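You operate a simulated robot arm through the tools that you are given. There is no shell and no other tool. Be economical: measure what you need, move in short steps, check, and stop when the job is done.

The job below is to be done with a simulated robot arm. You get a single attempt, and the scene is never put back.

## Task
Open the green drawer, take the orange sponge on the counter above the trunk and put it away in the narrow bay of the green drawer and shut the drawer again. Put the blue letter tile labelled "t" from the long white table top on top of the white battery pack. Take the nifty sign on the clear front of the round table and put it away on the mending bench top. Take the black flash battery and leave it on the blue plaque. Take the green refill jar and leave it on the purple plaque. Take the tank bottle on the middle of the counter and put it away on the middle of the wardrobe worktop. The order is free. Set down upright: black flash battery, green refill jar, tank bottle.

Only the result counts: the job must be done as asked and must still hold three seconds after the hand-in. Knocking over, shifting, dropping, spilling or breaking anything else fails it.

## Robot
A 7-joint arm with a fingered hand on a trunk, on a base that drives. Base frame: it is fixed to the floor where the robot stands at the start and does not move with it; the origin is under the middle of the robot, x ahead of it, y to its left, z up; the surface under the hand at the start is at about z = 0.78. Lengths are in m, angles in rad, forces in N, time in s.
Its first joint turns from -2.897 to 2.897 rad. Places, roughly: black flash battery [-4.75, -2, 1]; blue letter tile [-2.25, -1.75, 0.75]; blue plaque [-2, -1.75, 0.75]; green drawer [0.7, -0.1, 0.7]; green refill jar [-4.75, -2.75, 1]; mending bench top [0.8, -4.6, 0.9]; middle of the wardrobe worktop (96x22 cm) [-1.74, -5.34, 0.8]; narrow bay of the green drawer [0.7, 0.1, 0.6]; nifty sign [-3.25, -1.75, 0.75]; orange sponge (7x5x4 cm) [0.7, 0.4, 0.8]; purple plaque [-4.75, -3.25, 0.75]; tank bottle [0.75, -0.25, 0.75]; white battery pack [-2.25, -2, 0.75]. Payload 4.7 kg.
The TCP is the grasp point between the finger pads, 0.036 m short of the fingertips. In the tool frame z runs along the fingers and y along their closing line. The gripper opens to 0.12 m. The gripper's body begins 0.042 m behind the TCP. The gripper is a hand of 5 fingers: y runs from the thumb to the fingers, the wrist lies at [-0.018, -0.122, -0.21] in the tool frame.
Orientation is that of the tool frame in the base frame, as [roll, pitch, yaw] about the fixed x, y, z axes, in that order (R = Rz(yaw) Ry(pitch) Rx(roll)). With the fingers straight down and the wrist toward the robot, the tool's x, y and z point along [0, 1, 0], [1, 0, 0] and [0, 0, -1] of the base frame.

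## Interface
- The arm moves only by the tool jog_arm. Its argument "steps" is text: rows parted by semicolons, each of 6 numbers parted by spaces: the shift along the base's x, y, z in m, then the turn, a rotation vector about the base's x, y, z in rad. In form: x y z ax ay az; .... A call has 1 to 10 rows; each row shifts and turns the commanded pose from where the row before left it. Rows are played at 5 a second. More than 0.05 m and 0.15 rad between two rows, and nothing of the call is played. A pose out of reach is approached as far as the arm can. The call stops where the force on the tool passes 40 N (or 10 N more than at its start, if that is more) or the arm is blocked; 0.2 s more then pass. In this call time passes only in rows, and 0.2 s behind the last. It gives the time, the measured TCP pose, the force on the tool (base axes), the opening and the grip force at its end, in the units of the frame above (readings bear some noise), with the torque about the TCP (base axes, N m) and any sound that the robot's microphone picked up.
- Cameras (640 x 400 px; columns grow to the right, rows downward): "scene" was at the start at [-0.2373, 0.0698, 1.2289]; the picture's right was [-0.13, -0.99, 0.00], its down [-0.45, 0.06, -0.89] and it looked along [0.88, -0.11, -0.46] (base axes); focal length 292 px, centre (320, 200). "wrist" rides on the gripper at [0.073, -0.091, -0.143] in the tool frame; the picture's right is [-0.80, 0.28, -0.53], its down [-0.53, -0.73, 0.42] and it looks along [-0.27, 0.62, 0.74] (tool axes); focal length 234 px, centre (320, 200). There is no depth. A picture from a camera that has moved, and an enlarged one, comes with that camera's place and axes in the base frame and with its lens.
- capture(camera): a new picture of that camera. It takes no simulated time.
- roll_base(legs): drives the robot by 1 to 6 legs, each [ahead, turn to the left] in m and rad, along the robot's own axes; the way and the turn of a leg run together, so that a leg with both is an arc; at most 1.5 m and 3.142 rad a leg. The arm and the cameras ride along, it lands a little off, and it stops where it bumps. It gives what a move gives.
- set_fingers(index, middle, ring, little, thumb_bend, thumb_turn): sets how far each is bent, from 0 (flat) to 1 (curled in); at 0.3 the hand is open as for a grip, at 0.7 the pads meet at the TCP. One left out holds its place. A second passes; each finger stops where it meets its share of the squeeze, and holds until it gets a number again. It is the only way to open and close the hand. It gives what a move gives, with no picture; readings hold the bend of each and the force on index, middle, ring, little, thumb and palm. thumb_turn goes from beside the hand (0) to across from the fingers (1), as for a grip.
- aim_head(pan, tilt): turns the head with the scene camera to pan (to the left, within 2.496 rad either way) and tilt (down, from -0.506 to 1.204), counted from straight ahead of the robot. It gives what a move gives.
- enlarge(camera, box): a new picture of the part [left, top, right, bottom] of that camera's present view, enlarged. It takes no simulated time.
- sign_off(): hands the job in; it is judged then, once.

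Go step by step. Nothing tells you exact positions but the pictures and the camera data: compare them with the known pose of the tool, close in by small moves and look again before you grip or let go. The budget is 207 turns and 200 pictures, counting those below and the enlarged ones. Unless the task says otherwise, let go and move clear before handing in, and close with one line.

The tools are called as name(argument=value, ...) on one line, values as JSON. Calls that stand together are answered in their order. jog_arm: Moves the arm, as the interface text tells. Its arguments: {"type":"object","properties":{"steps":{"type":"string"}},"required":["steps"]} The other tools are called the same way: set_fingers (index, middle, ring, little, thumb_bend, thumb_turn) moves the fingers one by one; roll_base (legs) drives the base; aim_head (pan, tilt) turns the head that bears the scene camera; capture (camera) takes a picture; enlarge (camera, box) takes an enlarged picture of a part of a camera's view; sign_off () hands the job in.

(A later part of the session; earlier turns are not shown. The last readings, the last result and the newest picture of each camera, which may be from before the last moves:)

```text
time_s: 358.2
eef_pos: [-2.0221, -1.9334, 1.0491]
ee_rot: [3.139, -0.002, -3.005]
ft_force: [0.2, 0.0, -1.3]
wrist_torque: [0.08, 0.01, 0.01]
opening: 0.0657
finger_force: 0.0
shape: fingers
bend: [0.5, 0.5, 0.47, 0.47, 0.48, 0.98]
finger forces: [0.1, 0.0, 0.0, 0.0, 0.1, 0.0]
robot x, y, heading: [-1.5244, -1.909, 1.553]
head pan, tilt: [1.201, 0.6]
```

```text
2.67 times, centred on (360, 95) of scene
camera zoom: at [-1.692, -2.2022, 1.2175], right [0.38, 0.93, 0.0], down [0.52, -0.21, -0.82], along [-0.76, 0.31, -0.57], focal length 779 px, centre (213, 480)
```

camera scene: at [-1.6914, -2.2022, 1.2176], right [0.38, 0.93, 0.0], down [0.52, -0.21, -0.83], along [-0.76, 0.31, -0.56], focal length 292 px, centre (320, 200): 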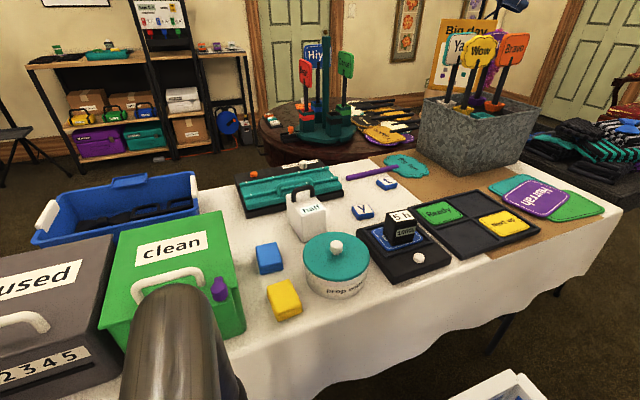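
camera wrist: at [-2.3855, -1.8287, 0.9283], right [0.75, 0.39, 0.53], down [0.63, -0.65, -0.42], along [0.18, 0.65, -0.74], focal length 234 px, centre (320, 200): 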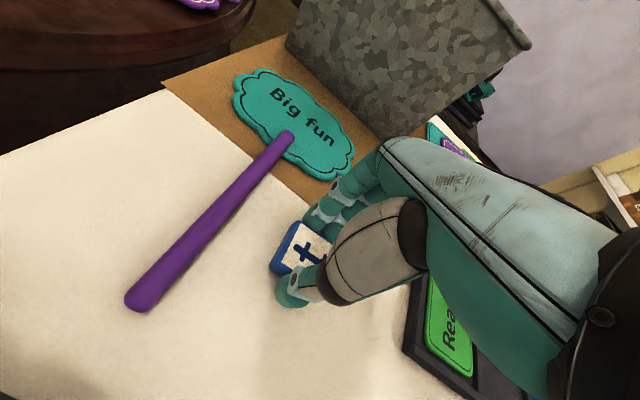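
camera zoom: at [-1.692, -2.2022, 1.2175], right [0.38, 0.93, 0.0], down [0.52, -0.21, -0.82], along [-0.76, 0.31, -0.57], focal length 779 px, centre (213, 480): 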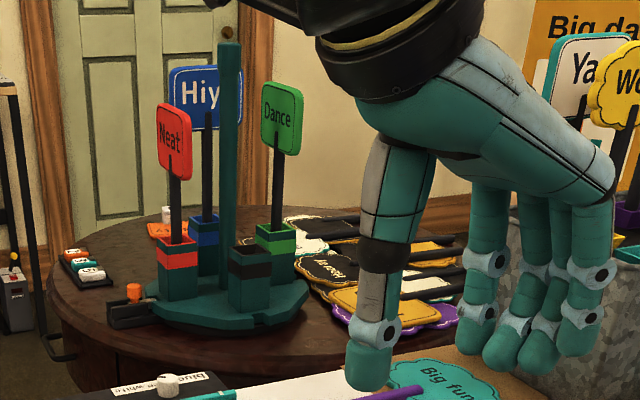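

The "t" tile lies on the pack. Next the nifty sign on the round table; I'll retract the arm and drive around the south side of the table.

jog_arm(steps="0.03 0.038 0.01 0 0 0; 0.03 0.038 0.01 0 0 0; 0.03 0.038 0.01 0 0 0; 0.03 0.038 0.01 0 0 0; 0.04 0.03 0.01 0 0 0; 0.04 0.03 0.01 0 0 0; 0.04 0.03 0 0 0 0; 0.04 0.03 0 0 0 0; 0.04 0.03 0 0 0 0; 0.04 0.03 0 0 0 0")

roll_base(legs=[[0, 0.2], [-0.75, 0], [0, 1.7], [0.6, 0], [0, -0.31]])

aim_head(pan=-0.6, tilt=0.4)

capture(camera="scene")

```text
refused: row 5 steps farther than a row can; nothing moved
```

```text
time_s: 369.2
eef_pos: [-1.615, -3.2404, 1.0527]
ee_rot: [3.141, -0.003, -1.14]
ft_force: [-0.4, 0.3, 0.7]
wrist_torque: [0.01, -0.01, 0.0]
opening: 0.066
finger_force: 0.0
shape: fingers
bend: [0.5, 0.5, 0.47, 0.47, 0.48, 0.98]
finger forces: [0.1, 0.0, 0.0, 0.0, 0.0, 0.0]
robot x, y, heading: [-1.7843, -2.7726, -2.869]
head pan, tilt: [1.201, 0.6]
stopped in leg 4: the robot was blocked; the commanded pose is now the measured one
```

```text
time_s: 371.0
eef_pos: [-1.6147, -3.2393, 1.0532]
ee_rot: [3.141, -0.005, -1.14]
ft_force: [0.2, 0.1, -0.1]
wrist_torque: [0.01, 0.0, 0.01]
opening: 0.0663
finger_force: 0.0
shape: fingers
bend: [0.5, 0.5, 0.47, 0.47, 0.48, 0.98]
finger forces: [0.0, 0.0, 0.0, 0.0, 0.0, 0.0]
robot x, y, heading: [-1.7821, -2.7693, -2.876]
head pan, tilt: [-0.6, 0.4]
```

```text
43 pictures are left
camera scene: at [-1.5299, -2.7302, 1.2358], right [0.32, 0.95, 0.0], down [0.37, -0.13, -0.92], along [-0.87, 0.3, -0.39], focal length 292 px, centre (320, 200)
```

scene: 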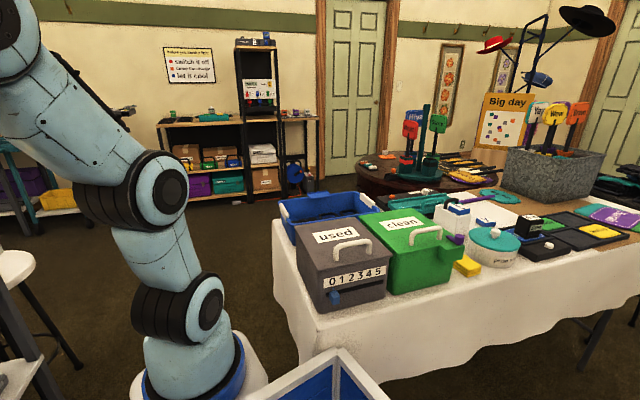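

My arm move was refused, so the hand stayed out to the left while I drove. The base now touches the table corner. Let me check the hand's surroundings before correcting.

capture(camera="wrist")

aim_head(pan=1.0, tilt=0.5)

capture(camera="scene")

```text
42 pictures are left
camera wrist: at [-1.502, -3.2677, 1.1974], right [-0.59, 0.62, 0.52], down [0.44, 0.79, -0.43], along [-0.67, -0.02, -0.74], focal length 234 px, centre (320, 200)
```

wrist: 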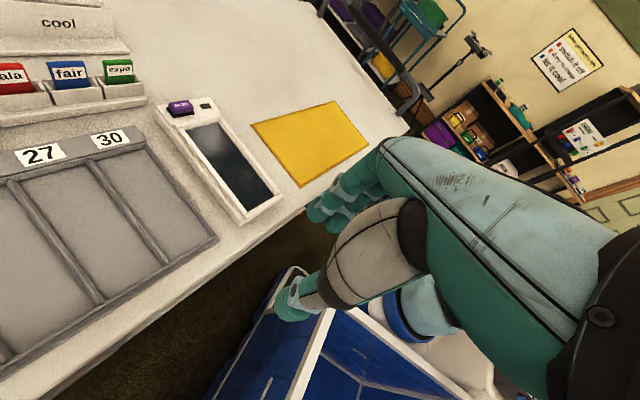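

```text
time_s: 372.7
eef_pos: [-1.6149, -3.2396, 1.0532]
ee_rot: [-3.141, -0.004, -1.14]
ft_force: [0.1, -0.4, -0.6]
wrist_torque: [0.0, -0.04, -0.01]
opening: 0.0661
finger_force: 0.0
shape: fingers
bend: [0.5, 0.5, 0.47, 0.47, 0.48, 0.98]
finger forces: [0.0, 0.0, 0.0, 0.0, 0.0, 0.1]
robot x, y, heading: [-1.7869, -2.7734, -2.869]
head pan, tilt: [1.0, 0.499]
```

```text
41 pictures are left
camera scene: at [-1.4692, -2.8471, 1.2267], right [-0.96, 0.3, 0.0], down [0.14, 0.46, -0.88], along [-0.26, -0.84, -0.48], focal length 292 px, centre (320, 200)
```

scene: 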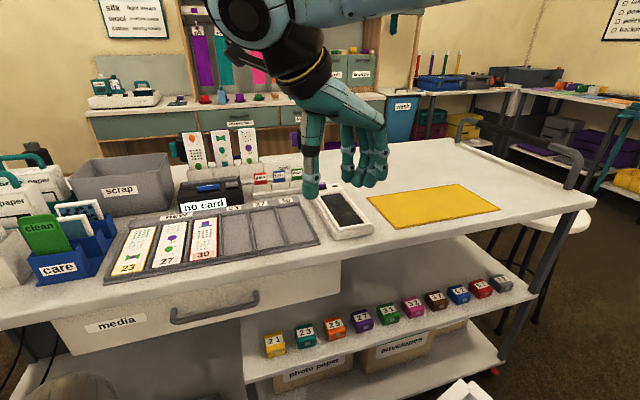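

Everything on the island is in place. Now I retract the arm ahead properly.

jog_arm(steps="-0.044 0 0.006 0 0 0; -0.044 0 0.006 0 0 0; -0.044 0 0.006 0 0 0; -0.044 0 0.006 0 0 0; -0.044 0 0.006 0 0 0; -0.044 0 0.006 0 0 0; -0.044 0 0.006 0 0 0; -0.044 0 0.006 0 0 0")

jog_arm(steps="-0.0335 0.035 0 0 0 0; -0.0335 0.035 0 0 0 0; -0.0335 0.035 0 0 0 0; -0.0335 0.035 0 0 0 0; -0.0335 0.035 0 0 0 0; -0.0335 0.035 0 0 0 0; -0.0335 0.035 0 0 0 0")

roll_base(legs=[[-0.22, 0], [0, 0.35], [0.28, 0]])

```text
time_s: 374.5
eef_pos: [-1.967, -3.2412, 1.1]
ee_rot: [-3.141, -0.004, -1.137]
ft_force: [0.4, 0.6, -0.5]
wrist_torque: [0.0, 0.01, -0.01]
opening: 0.066
finger_force: 0.1
shape: fingers
bend: [0.5, 0.5, 0.47, 0.47, 0.48, 0.98]
finger forces: [0.0, 0.0, 0.1, 0.1, 0.0, 0.0]
robot x, y, heading: [-1.7786, -2.7717, -2.871]
head pan, tilt: [1.0, 0.499]
```

```text
time_s: 376.1
eef_pos: [-2.2008, -2.9983, 1.1009]
ee_rot: [-3.141, -0.005, -1.12]
ft_force: [-4.3, 6.0, 1.0]
wrist_torque: [-0.42, -0.42, 0.1]
opening: 0.0661
finger_force: 0.0
shape: fingers
bend: [0.5, 0.5, 0.47, 0.47, 0.48, 0.98]
finger forces: [0.1, 0.1, 0.1, 0.1, 0.0, 0.0]
robot x, y, heading: [-1.7875, -2.7714, -2.87]
head pan, tilt: [1.0, 0.499]
```

```text
time_s: 380.5
eef_pos: [-2.112, -3.2232, 1.1003]
ee_rot: [-3.14, -0.003, -0.789]
ft_force: [-0.7, 0.1, 0.5]
wrist_torque: [0.01, 0.01, 0.02]
opening: 0.0661
finger_force: 0.1
shape: fingers
bend: [0.5, 0.5, 0.47, 0.47, 0.48, 0.98]
finger forces: [0.0, 0.1, 0.0, 0.1, 0.0, 0.0]
robot x, y, heading: [-1.7942, -2.871, -2.521]
head pan, tilt: [1.0, 0.499]
stopped in leg 3: the robot was blocked; the commanded pose is now the measured one
```

Blocked again near the island; before turning I check the right side of the robot.

aim_head(pan=-0.7, tilt=0.6)

capture(camera="scene")

```text
time_s: 382.2
eef_pos: [-2.1113, -3.2226, 1.1009]
ee_rot: [-3.139, -0.004, -0.789]
ft_force: [0.5, 0.5, -0.2]
wrist_torque: [-0.04, 0.0, 0.02]
opening: 0.0661
finger_force: 0.1
shape: fingers
bend: [0.5, 0.5, 0.47, 0.47, 0.48, 0.98]
finger forces: [0.0, 0.0, 0.0, 0.1, 0.1, 0.1]
robot x, y, heading: [-1.7909, -2.8728, -2.522]
head pan, tilt: [-0.7, 0.6]
```

```text
40 pictures are left
camera scene: at [-1.5658, -2.7346, 1.2176], right [0.08, 1.0, 0.0], down [0.56, -0.04, -0.83], along [-0.82, 0.06, -0.56], focal length 292 px, centre (320, 200)
```

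scene: 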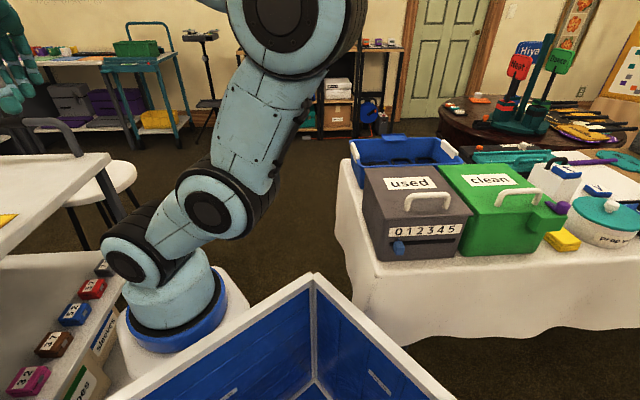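

The base's front-left corner is at the island's shelf; the table side is free. I'll back a bit, turn to face west and go on.

roll_base(legs=[[-0.08, 0], [0, -0.55], [0.5, 0], [0, -0.07], [0.7, 0]])

capture(camera="scene")

```text
time_s: 386.1
eef_pos: [-2.3358, -2.9457, 1.1019]
ee_rot: [3.14, -0.001, -1.395]
ft_force: [-0.1, 0.7, 0.3]
wrist_torque: [-0.01, -0.01, -0.01]
opening: 0.0661
finger_force: 0.0
shape: fingers
bend: [0.5, 0.5, 0.47, 0.47, 0.48, 0.98]
finger forces: [0.1, 0.1, 0.0, 0.0, 0.0, 0.1]
robot x, y, heading: [-1.8727, -2.8337, 3.053]
head pan, tilt: [-0.7, 0.6]
stopped in leg 3: the robot was blocked; the commanded pose is now the measured one
```

```text
39 pictures are left
camera scene: at [-1.6112, -2.8823, 1.2176], right [0.71, 0.71, 0.0], down [0.4, -0.4, -0.83], along [-0.58, 0.58, -0.56], focal length 292 px, centre (320, 200)
```

scene: 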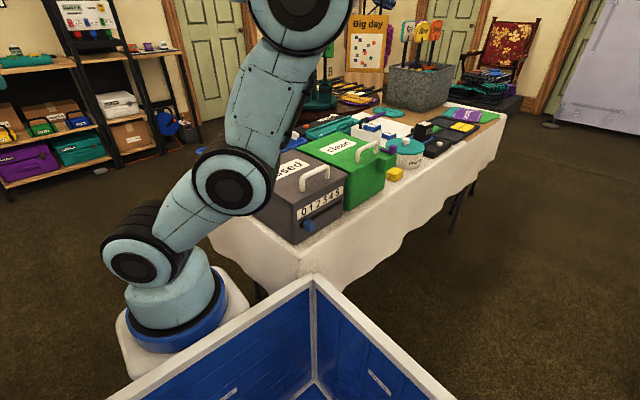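

The bin's side brushes the table corner; I need to pass about 0.1 m further south. Reverse, re-aim and pass.

roll_base(legs=[[-0.3, 0], [0, 0.25], [0.45, 0], [0, -0.15], [0.8, 0]])

capture(camera="scene")

```text
time_s: 395.9
eef_pos: [-3.2789, -3.1002, 1.1012]
ee_rot: [3.14, -0.003, -1.296]
ft_force: [-0.8, 0.9, 0.0]
wrist_torque: [0.03, 0.01, 0.02]
opening: 0.0663
finger_force: 0.1
shape: fingers
bend: [0.5, 0.5, 0.47, 0.47, 0.48, 0.98]
finger forces: [0.0, 0.0, 0.0, 0.0, 0.0, 0.0]
robot x, y, heading: [-2.8279, -2.948, -3.134]
head pan, tilt: [-0.7, 0.6]
```

```text
38 pictures are left
camera scene: at [-2.5652, -2.9657, 1.2176], right [0.64, 0.77, 0.0], down [0.44, -0.36, -0.83], along [-0.64, 0.52, -0.56], focal length 292 px, centre (320, 200)
```

scene: 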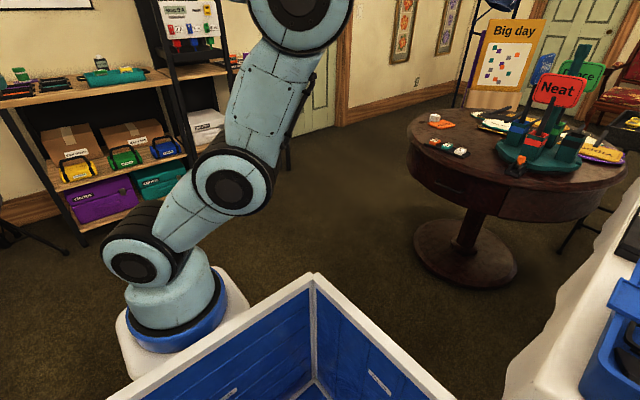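

Through. The round table is to the right; I'll zoom on its clear front with the orange item.

enlarge(camera="scene", box=[400, 95, 560, 195])

```text
4.00 times, centred on (480, 145) of scene
camera zoom: at [-2.5652, -2.9657, 1.2176], right [0.64, 0.77, 0.0], down [0.44, -0.36, -0.83], along [-0.64, 0.52, -0.56], focal length 1169 px, centre (-320, 420)
```

zoom: 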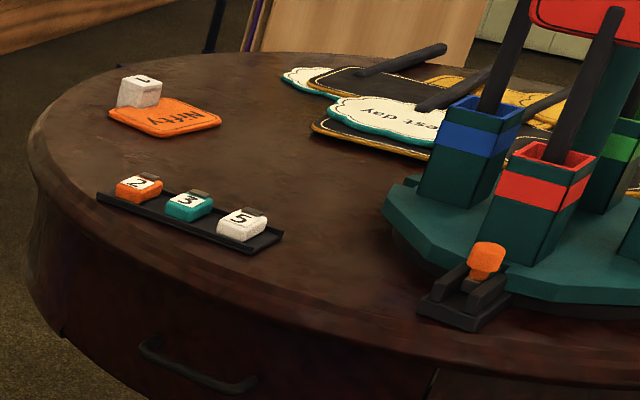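

The "Nifty" sign is an orange plate at ≈(-3.195, -1.74), with a white "1" block at its end. I'll drive in front of it, facing north.

roll_base(legs=[[0.42, 0], [0, -1.57], [0.42, 0]])

aim_head(pan=0.2, tilt=0.6)

capture(camera="scene")

capture(camera="wrist")

```text
time_s: 404.5
eef_pos: [-3.4155, -2.0851, 1.1009]
ee_rot: [3.141, -0.003, -2.862]
ft_force: [0.5, -0.2, 0.2]
wrist_torque: [-0.02, -0.03, -0.01]
opening: 0.0659
finger_force: 0.0
shape: fingers
bend: [0.5, 0.5, 0.47, 0.47, 0.48, 0.98]
finger forces: [0.0, 0.1, 0.0, 0.0, 0.1, 0.1]
robot x, y, heading: [-3.266, -2.5353, 1.591]
head pan, tilt: [-0.7, 0.6]
```

```text
time_s: 405.7
eef_pos: [-3.4156, -2.0866, 1.0999]
ee_rot: [-3.141, -0.005, -2.861]
ft_force: [0.3, 0.6, 0.8]
wrist_torque: [0.02, 0.0, 0.01]
opening: 0.066
finger_force: 0.1
shape: fingers
bend: [0.5, 0.5, 0.47, 0.47, 0.48, 0.98]
finger forces: [0.0, 0.0, 0.1, 0.0, 0.0, 0.1]
robot x, y, heading: [-3.2571, -2.5341, 1.59]
head pan, tilt: [0.201, 0.6]
```

```text
36 pictures are left
camera scene: at [-3.3518, -2.7774, 1.2176], right [0.98, 0.21, 0.0], down [0.12, -0.55, -0.83], along [-0.18, 0.81, -0.56], focal length 292 px, centre (320, 200)
```

scene: 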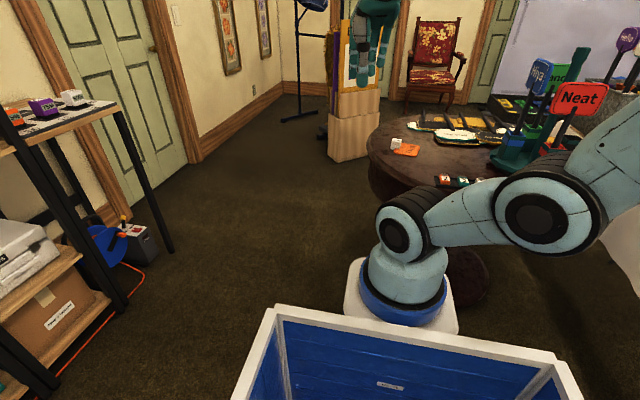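

```text
35 pictures are left
camera wrist: at [-3.4595, -2.1936, 1.2451], right [0.7, 0.49, 0.52], down [0.71, -0.56, -0.43], along [0.08, 0.67, -0.74], focal length 234 px, centre (320, 200)
```

wrist: 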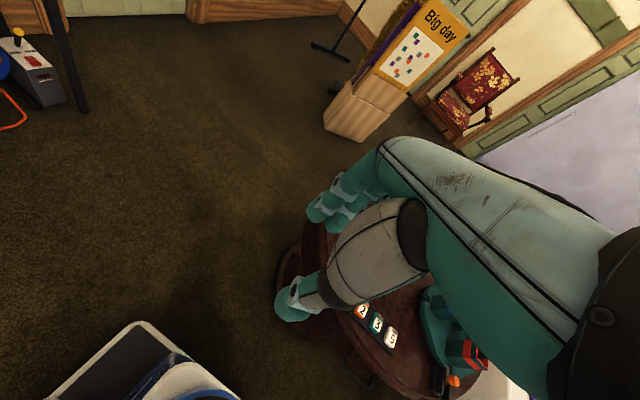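

Triangulated: the table top is at z≈0.72 and the sign near (-3.254, -1.625). I'll bring the hand over for a close look.

jog_arm(steps="0.012 0.045 0 0 0 0; 0.012 0.045 0 0 0 0; 0.012 0.045 0 0 0 0; 0.012 0.045 -0.01 0 0 0; 0.012 0.045 -0.01 0 0 0; 0.012 0.045 -0.01 0 0 0; 0.012 0.045 -0.01 0 0 0; 0 0.03 -0.03 0 0 0; 0 0.02 -0.03 0 0 0")

capture(camera="wrist")

enlarge(camera="scene", box=[340, 100, 500, 200])

```text
time_s: 407.7
eef_pos: [-3.3305, -1.7206, 1.0008]
ee_rot: [3.139, -0.003, -2.862]
ft_force: [-0.5, -0.3, 0.6]
wrist_torque: [0.01, -0.02, -0.01]
opening: 0.0661
finger_force: 0.1
shape: fingers
bend: [0.5, 0.5, 0.47, 0.47, 0.48, 0.98]
finger forces: [0.0, 0.1, 0.0, 0.0, 0.1, 0.0]
robot x, y, heading: [-3.2605, -2.5334, 1.586]
head pan, tilt: [0.201, 0.6]
```

```text
34 pictures are left
camera wrist: at [-3.3753, -1.8287, 1.1447], right [0.7, 0.49, 0.52], down [0.71, -0.56, -0.43], along [0.08, 0.67, -0.74], focal length 234 px, centre (320, 200)
```

wrist: 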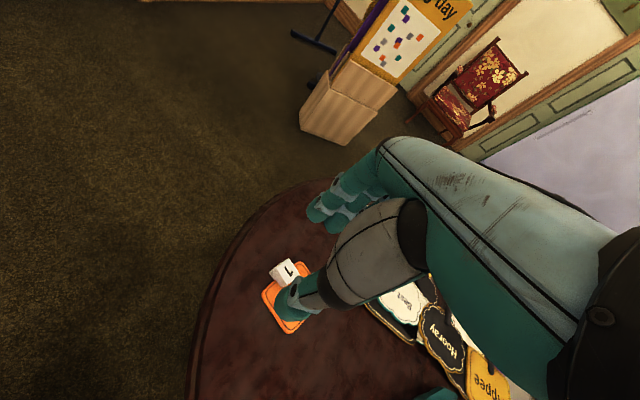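

```text
4.00 times, centred on (420, 150) of scene
camera zoom: at [-3.3519, -2.7778, 1.2176], right [0.98, 0.22, 0.0], down [0.12, -0.55, -0.83], along [-0.18, 0.81, -0.56], focal length 1169 px, centre (-80, 400)
```

zoom: 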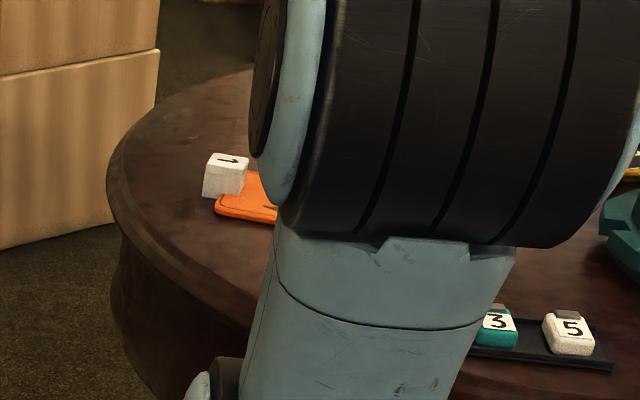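

jog_arm(steps="0.035 0.025 0 0 0 0; 0.035 0.025 0 0 0 0")

enlarge(camera="wrist", box=[170, 210, 350, 370])

```text
time_s: 408.3
eef_pos: [-3.2614, -1.6698, 1.0017]
ee_rot: [-3.141, -0.001, -2.861]
ft_force: [-1.1, 0.0, 0.5]
wrist_torque: [0.03, -0.04, 0.02]
opening: 0.0663
finger_force: 0.2
shape: fingers
bend: [0.5, 0.5, 0.47, 0.47, 0.48, 0.98]
finger forces: [0.0, 0.0, 0.0, 0.0, 0.0, 0.0]
robot x, y, heading: [-3.261, -2.5335, 1.585]
head pan, tilt: [0.201, 0.6]
```

```text
2.50 times, centred on (260, 290) of wrist
camera zoom: at [-3.3046, -1.7788, 1.1457], right [0.7, 0.49, 0.52], down [0.71, -0.56, -0.43], along [0.08, 0.67, -0.74], focal length 585 px, centre (470, -25)
```

zoom: 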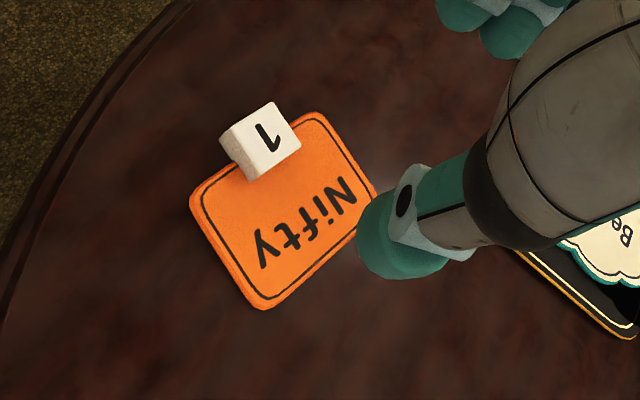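

The white "1" block sits exactly at the middle of the sign's long edge and turned with it, so it is a clip/handle of the sign. I'll grip that block at ≈(-3.289, -1.655), fingers closing along the sign's edge.

jog_arm(steps="-0.012 0.005 -0.02 0 0 -0.14; -0.012 0.004 -0.03 0 0 -0.14; -0.012 0.004 -0.03 0 0 -0.14; 0 0 -0.03 0 0 -0.105; 0 0 -0.02 0 0 0")

set_fingers(index=0.52, middle=0.52, ring=0.35, little=0.35, thumb_bend=0.5)

enlarge(camera="wrist", box=[170, 180, 370, 360])

```text
time_s: 409.5
eef_pos: [-3.2971, -1.6574, 0.8723]
ee_rot: [3.14, -0.004, 2.894]
ft_force: [0.2, -1.9, 0.8]
wrist_torque: [0.02, -0.01, -0.01]
opening: 0.0659
finger_force: 0.1
shape: fingers
bend: [0.5, 0.5, 0.47, 0.47, 0.48, 0.98]
finger forces: [0.0, 0.0, 0.1, 0.0, 0.1, 0.0]
robot x, y, heading: [-3.2616, -2.5353, 1.593]
head pan, tilt: [0.201, 0.6]
```

```text
time_s: 410.5
eef_pos: [-3.2973, -1.6572, 0.872]
ee_rot: [-3.141, -0.002, 2.895]
ft_force: [0.2, 0.1, 0.9]
wrist_torque: [0.0, -0.02, 0.02]
opening: 0.0607
finger_force: 0.1
shape: fingers
bend: [0.52, 0.52, 0.35, 0.35, 0.5, 0.98]
finger forces: [0.1, 0.0, 0.0, 0.0, 0.0, 0.1]
robot x, y, heading: [-3.2587, -2.531, 1.588]
head pan, tilt: [0.201, 0.6]
```

```text
2.22 times, centred on (270, 270) of wrist
camera zoom: at [-3.3892, -1.7286, 1.0156], right [0.85, 0.07, 0.52], down [0.34, -0.84, -0.43], along [0.41, 0.54, -0.74], focal length 520 px, centre (431, 44)
```

zoom: 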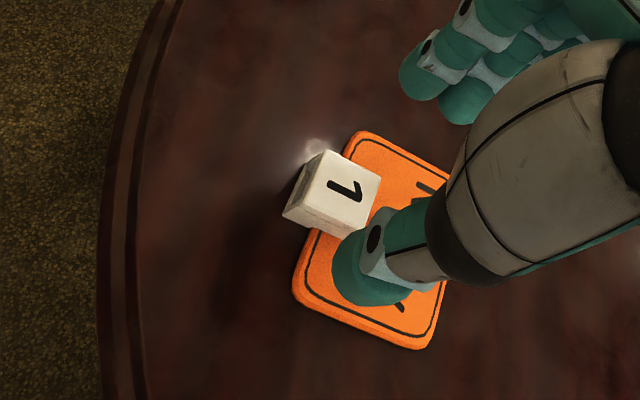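

jog_arm(steps="-0.005 0.004 -0.025 0 0 0; 0 0 -0.025 0 0 0; 0 0 -0.02 0 0 0; 0 0 -0.01 0 0 0")

enlarge(camera="wrist", box=[200, 190, 370, 340])

```text
time_s: 411.5
eef_pos: [-3.3021, -1.654, 0.7909]
ee_rot: [3.141, -0.002, 2.895]
ft_force: [-0.4, -0.1, -0.3]
wrist_torque: [-0.04, 0.0, 0.02]
opening: 0.0606
finger_force: 0.0
shape: fingers
bend: [0.52, 0.52, 0.35, 0.35, 0.5, 0.98]
finger forces: [0.0, 0.1, 0.0, 0.0, 0.0, 0.0]
robot x, y, heading: [-3.26, -2.5332, 1.591]
head pan, tilt: [0.201, 0.6]
```

```text
2.67 times, centred on (285, 265) of wrist
camera zoom: at [-3.3943, -1.7247, 0.9353], right [0.85, 0.07, 0.52], down [0.34, -0.84, -0.43], along [0.41, 0.54, -0.74], focal length 624 px, centre (413, 27)
```

zoom: 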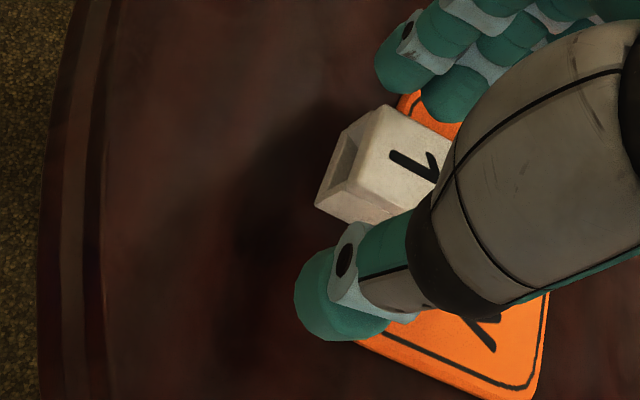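

The block is a clip hanging on the sign's edge, now between thumb and fingers. Close gently and lift a little.

set_fingers(index=0.68, middle=0.68, thumb_bend=0.68)

jog_arm(steps="0 0 0.01 0 0 0; 0 0 0.015 0 0 0")

enlarge(camera="wrist", box=[200, 190, 370, 340])

```text
time_s: 412.5
eef_pos: [-3.3023, -1.6535, 0.7924]
ee_rot: [3.14, -0.002, 2.897]
ft_force: [0.4, 2.3, 10.7]
wrist_torque: [0.07, -0.05, 0.06]
opening: 0.0133
finger_force: 6.5
shape: fingers
bend: [0.68, 0.66, 0.35, 0.35, 0.66, 0.97]
finger forces: [1.0, 6.8, 0.0, 0.0, 5.9, 0.0]
robot x, y, heading: [-3.262, -2.5314, 1.587]
head pan, tilt: [0.201, 0.6]
```

```text
time_s: 413.1
eef_pos: [-3.3024, -1.6528, 0.8158]
ee_rot: [-3.14, -0.002, 2.895]
ft_force: [-1.0, 0.0, 0.0]
wrist_torque: [-0.02, 0.03, 0.01]
opening: 0.01
finger_force: 0.0
shape: fingers
bend: [0.68, 0.68, 0.35, 0.35, 0.68, 0.97]
finger forces: [0.0, 0.0, 0.1, 0.0, 0.1, 0.0]
robot x, y, heading: [-3.2584, -2.5341, 1.59]
head pan, tilt: [0.201, 0.6]
```

```text
2.67 times, centred on (285, 265) of wrist
camera zoom: at [-3.3947, -1.7249, 0.9597], right [0.85, 0.08, 0.52], down [0.34, -0.84, -0.42], along [0.41, 0.54, -0.74], focal length 624 px, centre (413, 27)
```

zoom: 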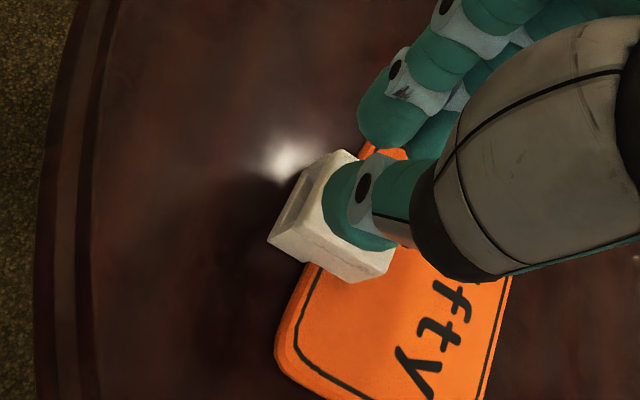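

The fingers slid off the top — too high. I'll reopen, shift a little to the outer half of the clip and go lower.

set_fingers(index=0.52, middle=0.52, thumb_bend=0.5)

jog_arm(steps="-0.008 0.001 -0.01 0 0 0; 0 0 -0.012 0 0 0; 0 0 -0.008 0 0 0; 0 0 -0.004 0 0 0; 0 0 -0.003 0 0 0; 0 0 -0.003 0 0 0")

enlarge(camera="wrist", box=[200, 190, 370, 340])

```text
time_s: 414.1
eef_pos: [-3.3024, -1.6546, 0.8171]
ee_rot: [-3.14, -0.003, 2.895]
ft_force: [-0.2, -1.0, 0.1]
wrist_torque: [-0.02, -0.03, 0.04]
opening: 0.0595
finger_force: 0.0
shape: fingers
bend: [0.52, 0.52, 0.35, 0.35, 0.5, 0.97]
finger forces: [0.0, 0.1, 0.0, 0.1, 0.0, 0.0]
robot x, y, heading: [-3.2628, -2.5328, 1.586]
head pan, tilt: [0.201, 0.6]
```

```text
time_s: 415.5
eef_pos: [-3.3109, -1.6522, 0.7765]
ee_rot: [3.142, -0.004, 2.896]
ft_force: [0.1, -0.6, 0.2]
wrist_torque: [-0.01, 0.02, -0.01]
opening: 0.0593
finger_force: 0.1
shape: fingers
bend: [0.52, 0.52, 0.35, 0.35, 0.5, 0.97]
finger forces: [0.0, 0.0, 0.0, 0.0, 0.0, 0.0]
robot x, y, heading: [-3.2589, -2.534, 1.593]
head pan, tilt: [0.201, 0.6]
```

```text
2.67 times, centred on (285, 265) of wrist
camera zoom: at [-3.4022, -1.7239, 0.9198], right [0.85, 0.07, 0.52], down [0.34, -0.84, -0.43], along [0.41, 0.54, -0.74], focal length 624 px, centre (413, 27)
```

zoom: 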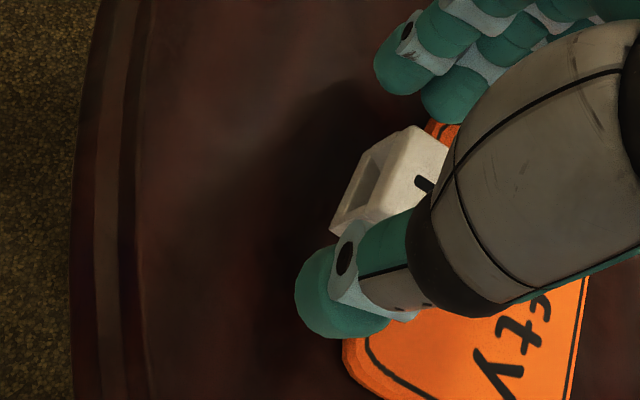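

No contact yet; go down further in small steps.

jog_arm(steps="0 0 -0.004 0 0 0; 0 0 -0.004 0 0 0; 0 0 -0.003 0 0 0; 0 0 -0.003 0 0 0")

capture(camera="wrist")

```text
time_s: 416.5
eef_pos: [-3.311, -1.6526, 0.7617]
ee_rot: [3.142, -0.004, 2.895]
ft_force: [-0.1, -0.1, -0.8]
wrist_torque: [0.04, 0.02, 0.02]
opening: 0.0595
finger_force: 0.3
shape: fingers
bend: [0.52, 0.52, 0.35, 0.35, 0.5, 0.97]
finger forces: [0.0, 0.3, 0.0, 0.0, 0.0, 0.1]
robot x, y, heading: [-3.2619, -2.5336, 1.585]
head pan, tilt: [0.201, 0.6]
```

```text
27 pictures are left
camera wrist: at [-3.4025, -1.7239, 0.906], right [0.85, 0.07, 0.52], down [0.34, -0.84, -0.43], along [0.41, 0.54, -0.74], focal length 234 px, centre (320, 200)
```

wrist: 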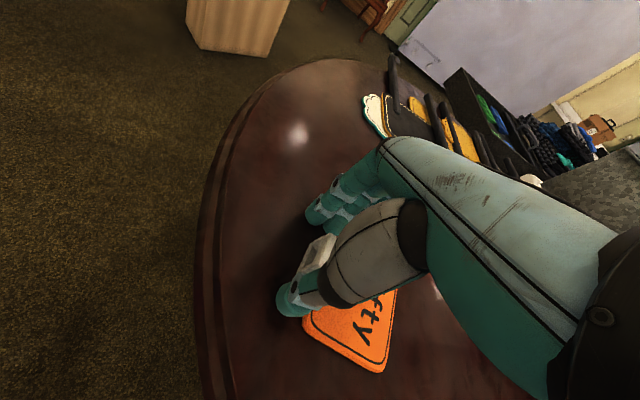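

Near the surface now. I'll raise 3 mm, shift 5 mm east to centre on the clip, and close.

jog_arm(steps="0 0 0.004 0 0 0; 0.006 0.003 0 0 0 0")

set_fingers(index=0.68, middle=0.68, thumb_bend=0.68)

jog_arm(steps="0 0 0.008 0 0 0; 0 0 0.015 0 0 0")

enlarge(camera="wrist", box=[200, 190, 420, 390])

```text
time_s: 417.1
eef_pos: [-3.3048, -1.6489, 0.765]
ee_rot: [-3.141, -0.003, 2.895]
ft_force: [0.0, -0.2, 0.4]
wrist_torque: [-0.01, 0.0, -0.01]
opening: 0.0596
finger_force: 0.2
shape: fingers
bend: [0.52, 0.52, 0.35, 0.35, 0.5, 0.97]
finger forces: [0.0, 0.1, 0.1, 0.0, 0.0, 0.0]
robot x, y, heading: [-3.2599, -2.5337, 1.59]
head pan, tilt: [0.201, 0.6]
```

```text
time_s: 418.1
eef_pos: [-3.3042, -1.6487, 0.7658]
ee_rot: [3.141, -0.003, 2.896]
ft_force: [0.2, -0.5, -0.3]
wrist_torque: [0.04, -0.04, 0.0]
opening: 0.0187
finger_force: 5.7
shape: fingers
bend: [0.68, 0.64, 0.35, 0.35, 0.64, 0.96]
finger forces: [0.4, 5.7, 0.1, 0.0, 5.5, 0.0]
robot x, y, heading: [-3.2601, -2.5354, 1.587]
head pan, tilt: [0.201, 0.6]
```

```text
time_s: 418.7
eef_pos: [-3.3045, -1.6501, 0.7889]
ee_rot: [-3.139, -0.001, 2.895]
ft_force: [-0.9, -0.5, -0.3]
wrist_torque: [0.02, -0.02, -0.04]
opening: 0.0178
finger_force: 5.8
shape: fingers
bend: [0.68, 0.64, 0.35, 0.35, 0.64, 0.96]
finger forces: [0.2, 5.6, 0.0, 0.0, 5.6, 0.0]
robot x, y, heading: [-3.2613, -2.5328, 1.589]
head pan, tilt: [0.201, 0.6]
```

```text
2.00 times, centred on (310, 290) of wrist
camera zoom: at [-3.396, -1.721, 0.9327], right [0.85, 0.08, 0.52], down [0.34, -0.84, -0.42], along [0.41, 0.54, -0.74], focal length 468 px, centre (340, 20)
```

zoom: 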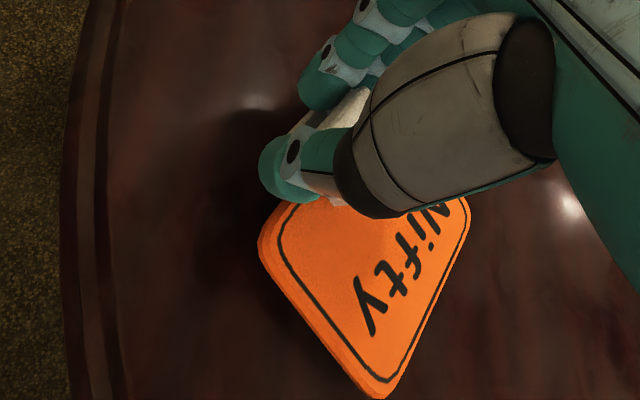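

The sign came along with the clip. I'll firm the grip and lift higher to confirm.

set_fingers(index=0.74, middle=0.76, thumb_bend=0.76)

jog_arm(steps="0 0 0.03 0 0 0; 0 0 0.04 0 0 0; 0 0 0.045 0 0 0; 0 0 0.045 0 0 0; 0 0 0.045 0 0 0; -0.01 -0.03 0.03 0 0 0")

capture(camera="wrist")

```text
time_s: 419.7
eef_pos: [-3.3048, -1.6481, 0.7889]
ee_rot: [3.141, -0.003, 2.896]
ft_force: [0.3, 0.6, 0.2]
wrist_torque: [-0.03, -0.05, 0.0]
opening: 0.0076
finger_force: 19.1
shape: fingers
bend: [0.74, 0.64, 0.35, 0.35, 0.67, 0.94]
finger forces: [5.2, 16.3, 0.1, 0.0, 16.6, 0.0]
robot x, y, heading: [-3.2617, -2.5353, 1.591]
head pan, tilt: [0.201, 0.6]
```

```text
time_s: 421.1
eef_pos: [-3.3147, -1.6807, 1.0247]
ee_rot: [-3.141, 0.0, 2.896]
ft_force: [-0.1, -0.1, -1.1]
wrist_torque: [-0.01, 0.02, 0.01]
opening: 0.0067
finger_force: 18.1
shape: fingers
bend: [0.74, 0.64, 0.35, 0.35, 0.68, 0.94]
finger forces: [5.0, 15.7, 0.0, 0.0, 16.2, 0.0]
robot x, y, heading: [-3.2619, -2.5342, 1.589]
head pan, tilt: [0.201, 0.6]
```

```text
25 pictures are left
camera wrist: at [-3.4067, -1.7511, 1.1683], right [0.85, 0.08, 0.52], down [0.34, -0.84, -0.42], along [0.41, 0.54, -0.74], focal length 234 px, centre (320, 200)
```

wrist: 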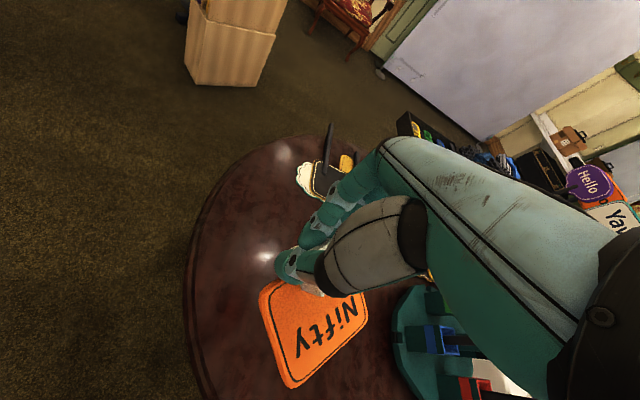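

The sign is securely held by its clip. I'll retract the arm and drive around the island's east end toward the mending bench.

jog_arm(steps="0 -0.043 0.008 0 0 0; 0 -0.043 0.008 0 0 0; 0 -0.043 0.008 0 0 0; 0 -0.043 0.008 0 0 0; 0 -0.043 0.008 0 0 0; 0 -0.043 0.008 0 0 0; 0 -0.043 0.008 0 0 0; 0 -0.043 0.008 0 0 0; 0 -0.043 0.008 0 0 0")

roll_base(legs=[[-0.42, 0], [0, -1.585], [1.2, 0], [1.2, 0]])

```text
time_s: 423.1
eef_pos: [-3.3136, -2.0675, 1.0955]
ee_rot: [-3.141, 0.0, 2.893]
ft_force: [-0.4, 0.1, -0.5]
wrist_torque: [0.03, 0.02, -0.01]
opening: 0.0071
finger_force: 18.2
shape: fingers
bend: [0.74, 0.64, 0.35, 0.35, 0.68, 0.94]
finger forces: [5.4, 15.2, 0.0, 0.1, 16.3, 0.0]
robot x, y, heading: [-3.2599, -2.5361, 1.583]
head pan, tilt: [0.201, 0.6]
```

```text
time_s: 440.9
eef_pos: [-0.3747, -2.8757, 1.0955]
ee_rot: [3.14, -0.003, 1.313]
ft_force: [-0.1, -0.2, -1.1]
wrist_torque: [-0.03, -0.02, -0.02]
opening: 0.0067
finger_force: 18.5
shape: fingers
bend: [0.74, 0.64, 0.35, 0.35, 0.68, 0.94]
finger forces: [5.4, 15.2, 0.1, 0.0, 16.3, 0.1]
robot x, y, heading: [-0.8417, -2.9215, 0.002]
head pan, tilt: [0.201, 0.6]
```

roll_base(legs=[[0.78, 0], [0, -1.57], [0.85, 0], [0.83, 0], [0, 0.8]])

aim_head(pan=0.6, tilt=0.4)

capture(camera="scene")

```text
time_s: 459.1
eef_pos: [0.3141, -4.888, 1.0975]
ee_rot: [3.141, -0.003, 0.533]
ft_force: [0.8, 0.7, 0.0]
wrist_torque: [-0.02, -0.04, 0.0]
opening: 0.0063
finger_force: 18.4
shape: fingers
bend: [0.74, 0.64, 0.35, 0.35, 0.68, 0.94]
finger forces: [5.3, 15.2, 0.1, 0.0, 16.2, 0.0]
robot x, y, heading: [-0.0542, -4.5948, -0.775]
head pan, tilt: [0.201, 0.6]
```

```text
time_s: 460.0
eef_pos: [0.3137, -4.8865, 1.0959]
ee_rot: [-3.141, -0.004, 0.532]
ft_force: [0.4, -0.7, -0.9]
wrist_torque: [0.01, -0.02, -0.01]
opening: 0.0061
finger_force: 18.2
shape: fingers
bend: [0.74, 0.64, 0.35, 0.35, 0.68, 0.94]
finger forces: [5.3, 15.2, 0.0, 0.1, 16.2, 0.0]
robot x, y, heading: [-0.055, -4.5953, -0.773]
head pan, tilt: [0.6, 0.4]
```

```text
24 pictures are left
camera scene: at [-0.1394, -4.3193, 1.2358], right [-0.17, -0.98, 0.0], down [-0.38, 0.07, -0.92], along [0.91, -0.16, -0.39], focal length 292 px, centre (320, 200)
```

scene: 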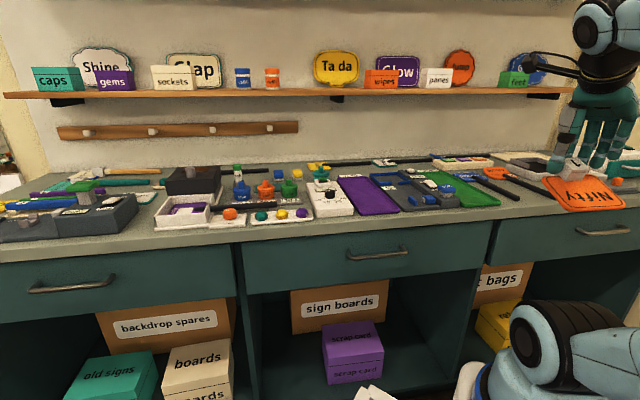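

The mending bench is cluttered; I'll zoom to find a free patch.

enlarge(camera="scene", box=[80, 140, 360, 260])

enlarge(camera="scene", box=[330, 130, 610, 250])

```text
2.29 times, centred on (220, 200) of scene
camera zoom: at [-0.1394, -4.3193, 1.2358], right [-0.17, -0.98, 0.0], down [-0.38, 0.07, -0.92], along [0.91, -0.16, -0.39], focal length 668 px, centre (549, 200)
```

zoom: 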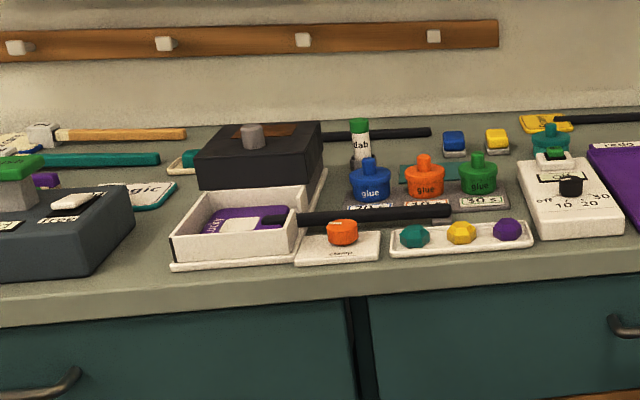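

```text
2.29 times, centred on (470, 190) of scene
camera zoom: at [-0.1394, -4.3193, 1.2358], right [-0.17, -0.98, 0.0], down [-0.38, 0.07, -0.92], along [0.91, -0.16, -0.39], focal length 668 px, centre (-23, 223)
```

zoom: 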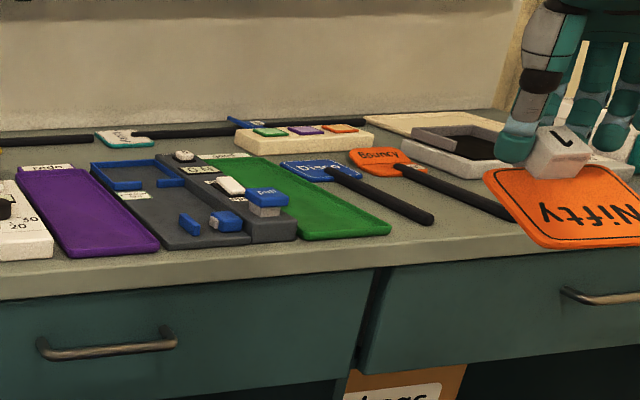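

A free strip lies along the front edge right of the green mat; the sign hides what's further right. I'll turn the base to move the hand out of the way and look there.

roll_base(legs=[[0, 0.77]])

aim_head(pan=-0.75, tilt=0.5)

capture(camera="scene")

```text
time_s: 462.4
eef_pos: [0.4156, -4.5496, 1.0949]
ee_rot: [3.141, -0.003, 1.297]
ft_force: [-0.2, 0.7, -0.1]
wrist_torque: [-0.02, -0.06, -0.01]
opening: 0.0062
finger_force: 18.2
shape: fingers
bend: [0.74, 0.64, 0.35, 0.35, 0.68, 0.94]
finger forces: [4.8, 15.1, 0.1, 0.1, 16.2, 0.1]
robot x, y, heading: [-0.0553, -4.5936, -0.007]
head pan, tilt: [0.6, 0.4]
```

```text
time_s: 463.9
eef_pos: [0.4158, -4.551, 1.0964]
ee_rot: [-3.14, -0.003, 1.3]
ft_force: [0.4, 0.1, -0.6]
wrist_torque: [-0.02, 0.03, 0.04]
opening: 0.0063
finger_force: 17.6
shape: fingers
bend: [0.74, 0.64, 0.35, 0.35, 0.68, 0.94]
finger forces: [4.8, 15.2, 0.1, 0.0, 16.2, 0.0]
robot x, y, heading: [-0.0505, -4.5906, -0.007]
head pan, tilt: [-0.75, 0.499]
```

```text
21 pictures are left
camera scene: at [-0.3139, -4.5712, 1.2267], right [-0.69, -0.73, 0.0], down [-0.35, 0.33, -0.88], along [0.64, -0.6, -0.48], focal length 292 px, centre (320, 200)
```

scene: 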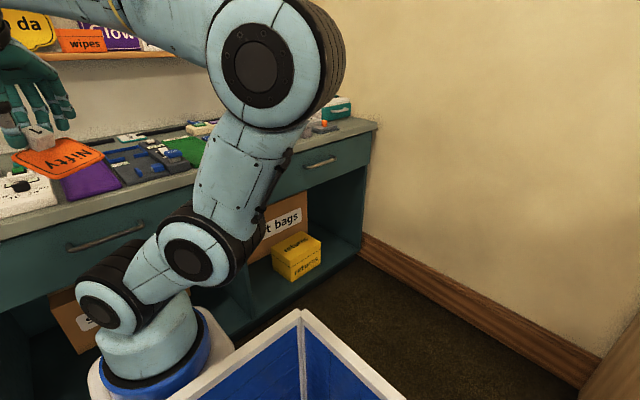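

The arm hides that side, but all items' fronts line up at x≈0.52 while the bench edge is at ≈0.435, so a free front strip runs along the bench. I'll check it with the wrist camera.

capture(camera="wrist")

```text
20 pictures are left
camera wrist: at [0.3477, -4.457, 1.2405], right [0.05, -0.85, 0.52], down [-0.85, -0.31, -0.43], along [0.53, -0.42, -0.74], focal length 234 px, centre (320, 200)
```

wrist: 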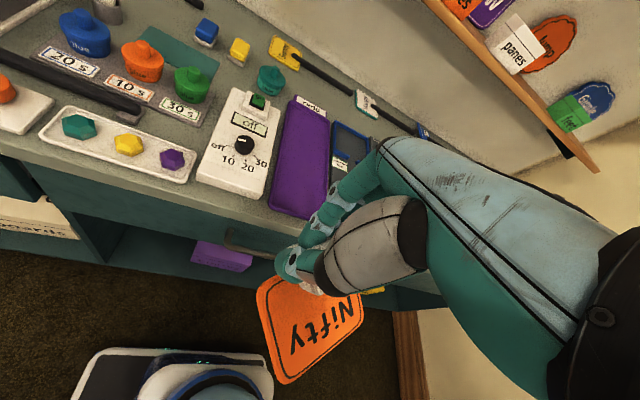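

enlarge(camera="wrist", box=[120, 110, 340, 270])

```text
2.50 times, centred on (230, 190) of wrist
camera zoom: at [0.3477, -4.457, 1.2405], right [0.05, -0.85, 0.52], down [-0.85, -0.31, -0.43], along [0.53, -0.42, -0.74], focal length 585 px, centre (545, 225)
```

zoom: 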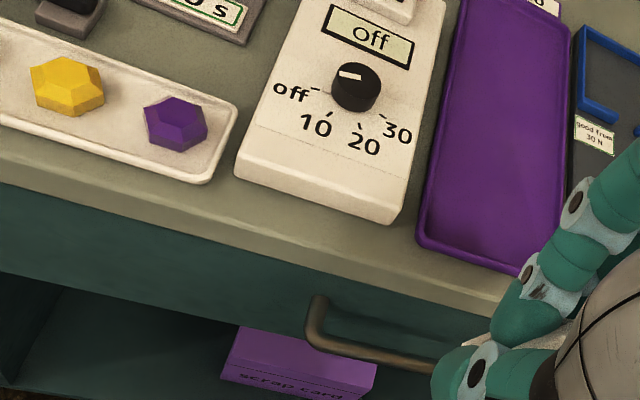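

The front strip is too narrow. I'll turn the arm further left to look at the bench's right (south) end unobstructed.

roll_base(legs=[[0, 0.85]])

aim_head(pan=-1.35, tilt=0.45)

capture(camera="scene")

```text
time_s: 466.5
eef_pos: [0.223, -4.2114, 1.0965]
ee_rot: [-3.141, -0.003, 2.152]
ft_force: [-0.3, 0.3, -1.2]
wrist_torque: [0.02, 0.01, -0.02]
opening: 0.0059
finger_force: 17.7
shape: fingers
bend: [0.74, 0.64, 0.35, 0.35, 0.68, 0.94]
finger forces: [4.3, 15.1, 0.0, 0.0, 16.0, 0.1]
robot x, y, heading: [-0.0508, -4.5929, 0.847]
head pan, tilt: [-0.75, 0.499]
```

```text
time_s: 467.5
eef_pos: [0.223, -4.2112, 1.0959]
ee_rot: [-3.141, -0.004, 2.151]
ft_force: [-1.1, 0.6, -1.7]
wrist_torque: [0.05, -0.01, -0.01]
opening: 0.006
finger_force: 17.6
shape: fingers
bend: [0.74, 0.64, 0.35, 0.35, 0.68, 0.94]
finger forces: [4.3, 15.2, 0.0, 0.0, 16.2, 0.0]
robot x, y, heading: [-0.0482, -4.5906, 0.842]
head pan, tilt: [-1.349, 0.45]
```

```text
18 pictures are left
camera scene: at [-0.2485, -4.8296, 1.2312], right [-0.48, -0.88, 0.0], down [-0.38, 0.21, -0.9], along [0.79, -0.43, -0.44], focal length 292 px, centre (320, 200)
```

scene: 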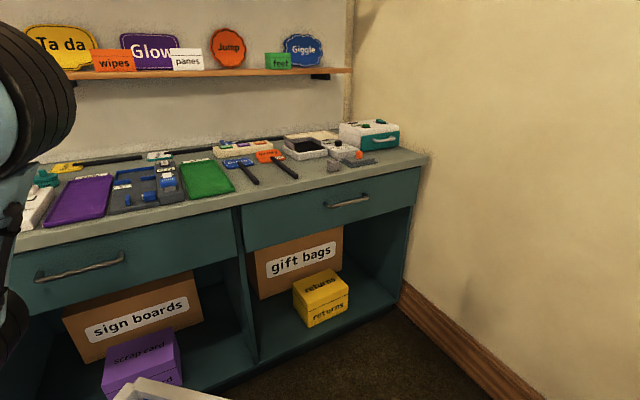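

Now the south end is visible. Zoom in there.

enlarge(camera="scene", box=[200, 110, 440, 230])

```text
2.67 times, centred on (320, 170) of scene
camera zoom: at [-0.2485, -4.8296, 1.2312], right [-0.48, -0.88, 0.0], down [-0.38, 0.21, -0.9], along [0.79, -0.43, -0.44], focal length 779 px, centre (320, 280)
```

zoom: 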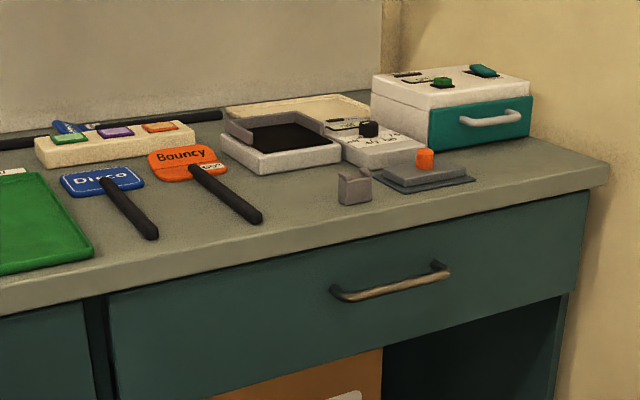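

There's a clear patch around (0.62, -5.28), right of the "Bouncy" stick and in front of the white tray. I'll move the base a bit south to reach it.

roll_base(legs=[[0, -2.59], [0.33, 0], [0, 1.35]])

jog_arm(steps="0 0 0 0 0 0.001")

```text
time_s: 479.1
eef_pos: [0.3481, -5.0473, 1.0954]
ee_rot: [-3.141, -0.003, 0.93]
ft_force: [0.0, 0.3, -0.4]
wrist_torque: [0.0, 0.0, 0.0]
opening: 0.0054
finger_force: 17.0
shape: fingers
bend: [0.74, 0.64, 0.35, 0.35, 0.69, 0.93]
finger forces: [2.7, 15.1, 0.0, 0.1, 16.1, 0.0]
robot x, y, heading: [-0.1069, -4.9173, -0.375]
head pan, tilt: [-1.349, 0.45]
```

```text
time_s: 479.5
eef_pos: [0.3469, -5.0491, 1.0965]
ee_rot: [-3.142, -0.004, 0.929]
ft_force: [0.0, -0.5, -1.4]
wrist_torque: [-0.05, -0.05, 0.01]
opening: 0.0055
finger_force: 16.9
shape: fingers
bend: [0.74, 0.64, 0.35, 0.35, 0.69, 0.93]
finger forces: [2.8, 15.2, 0.0, 0.0, 16.0, 0.1]
robot x, y, heading: [-0.1072, -4.9203, -0.38]
head pan, tilt: [-1.349, 0.45]
```

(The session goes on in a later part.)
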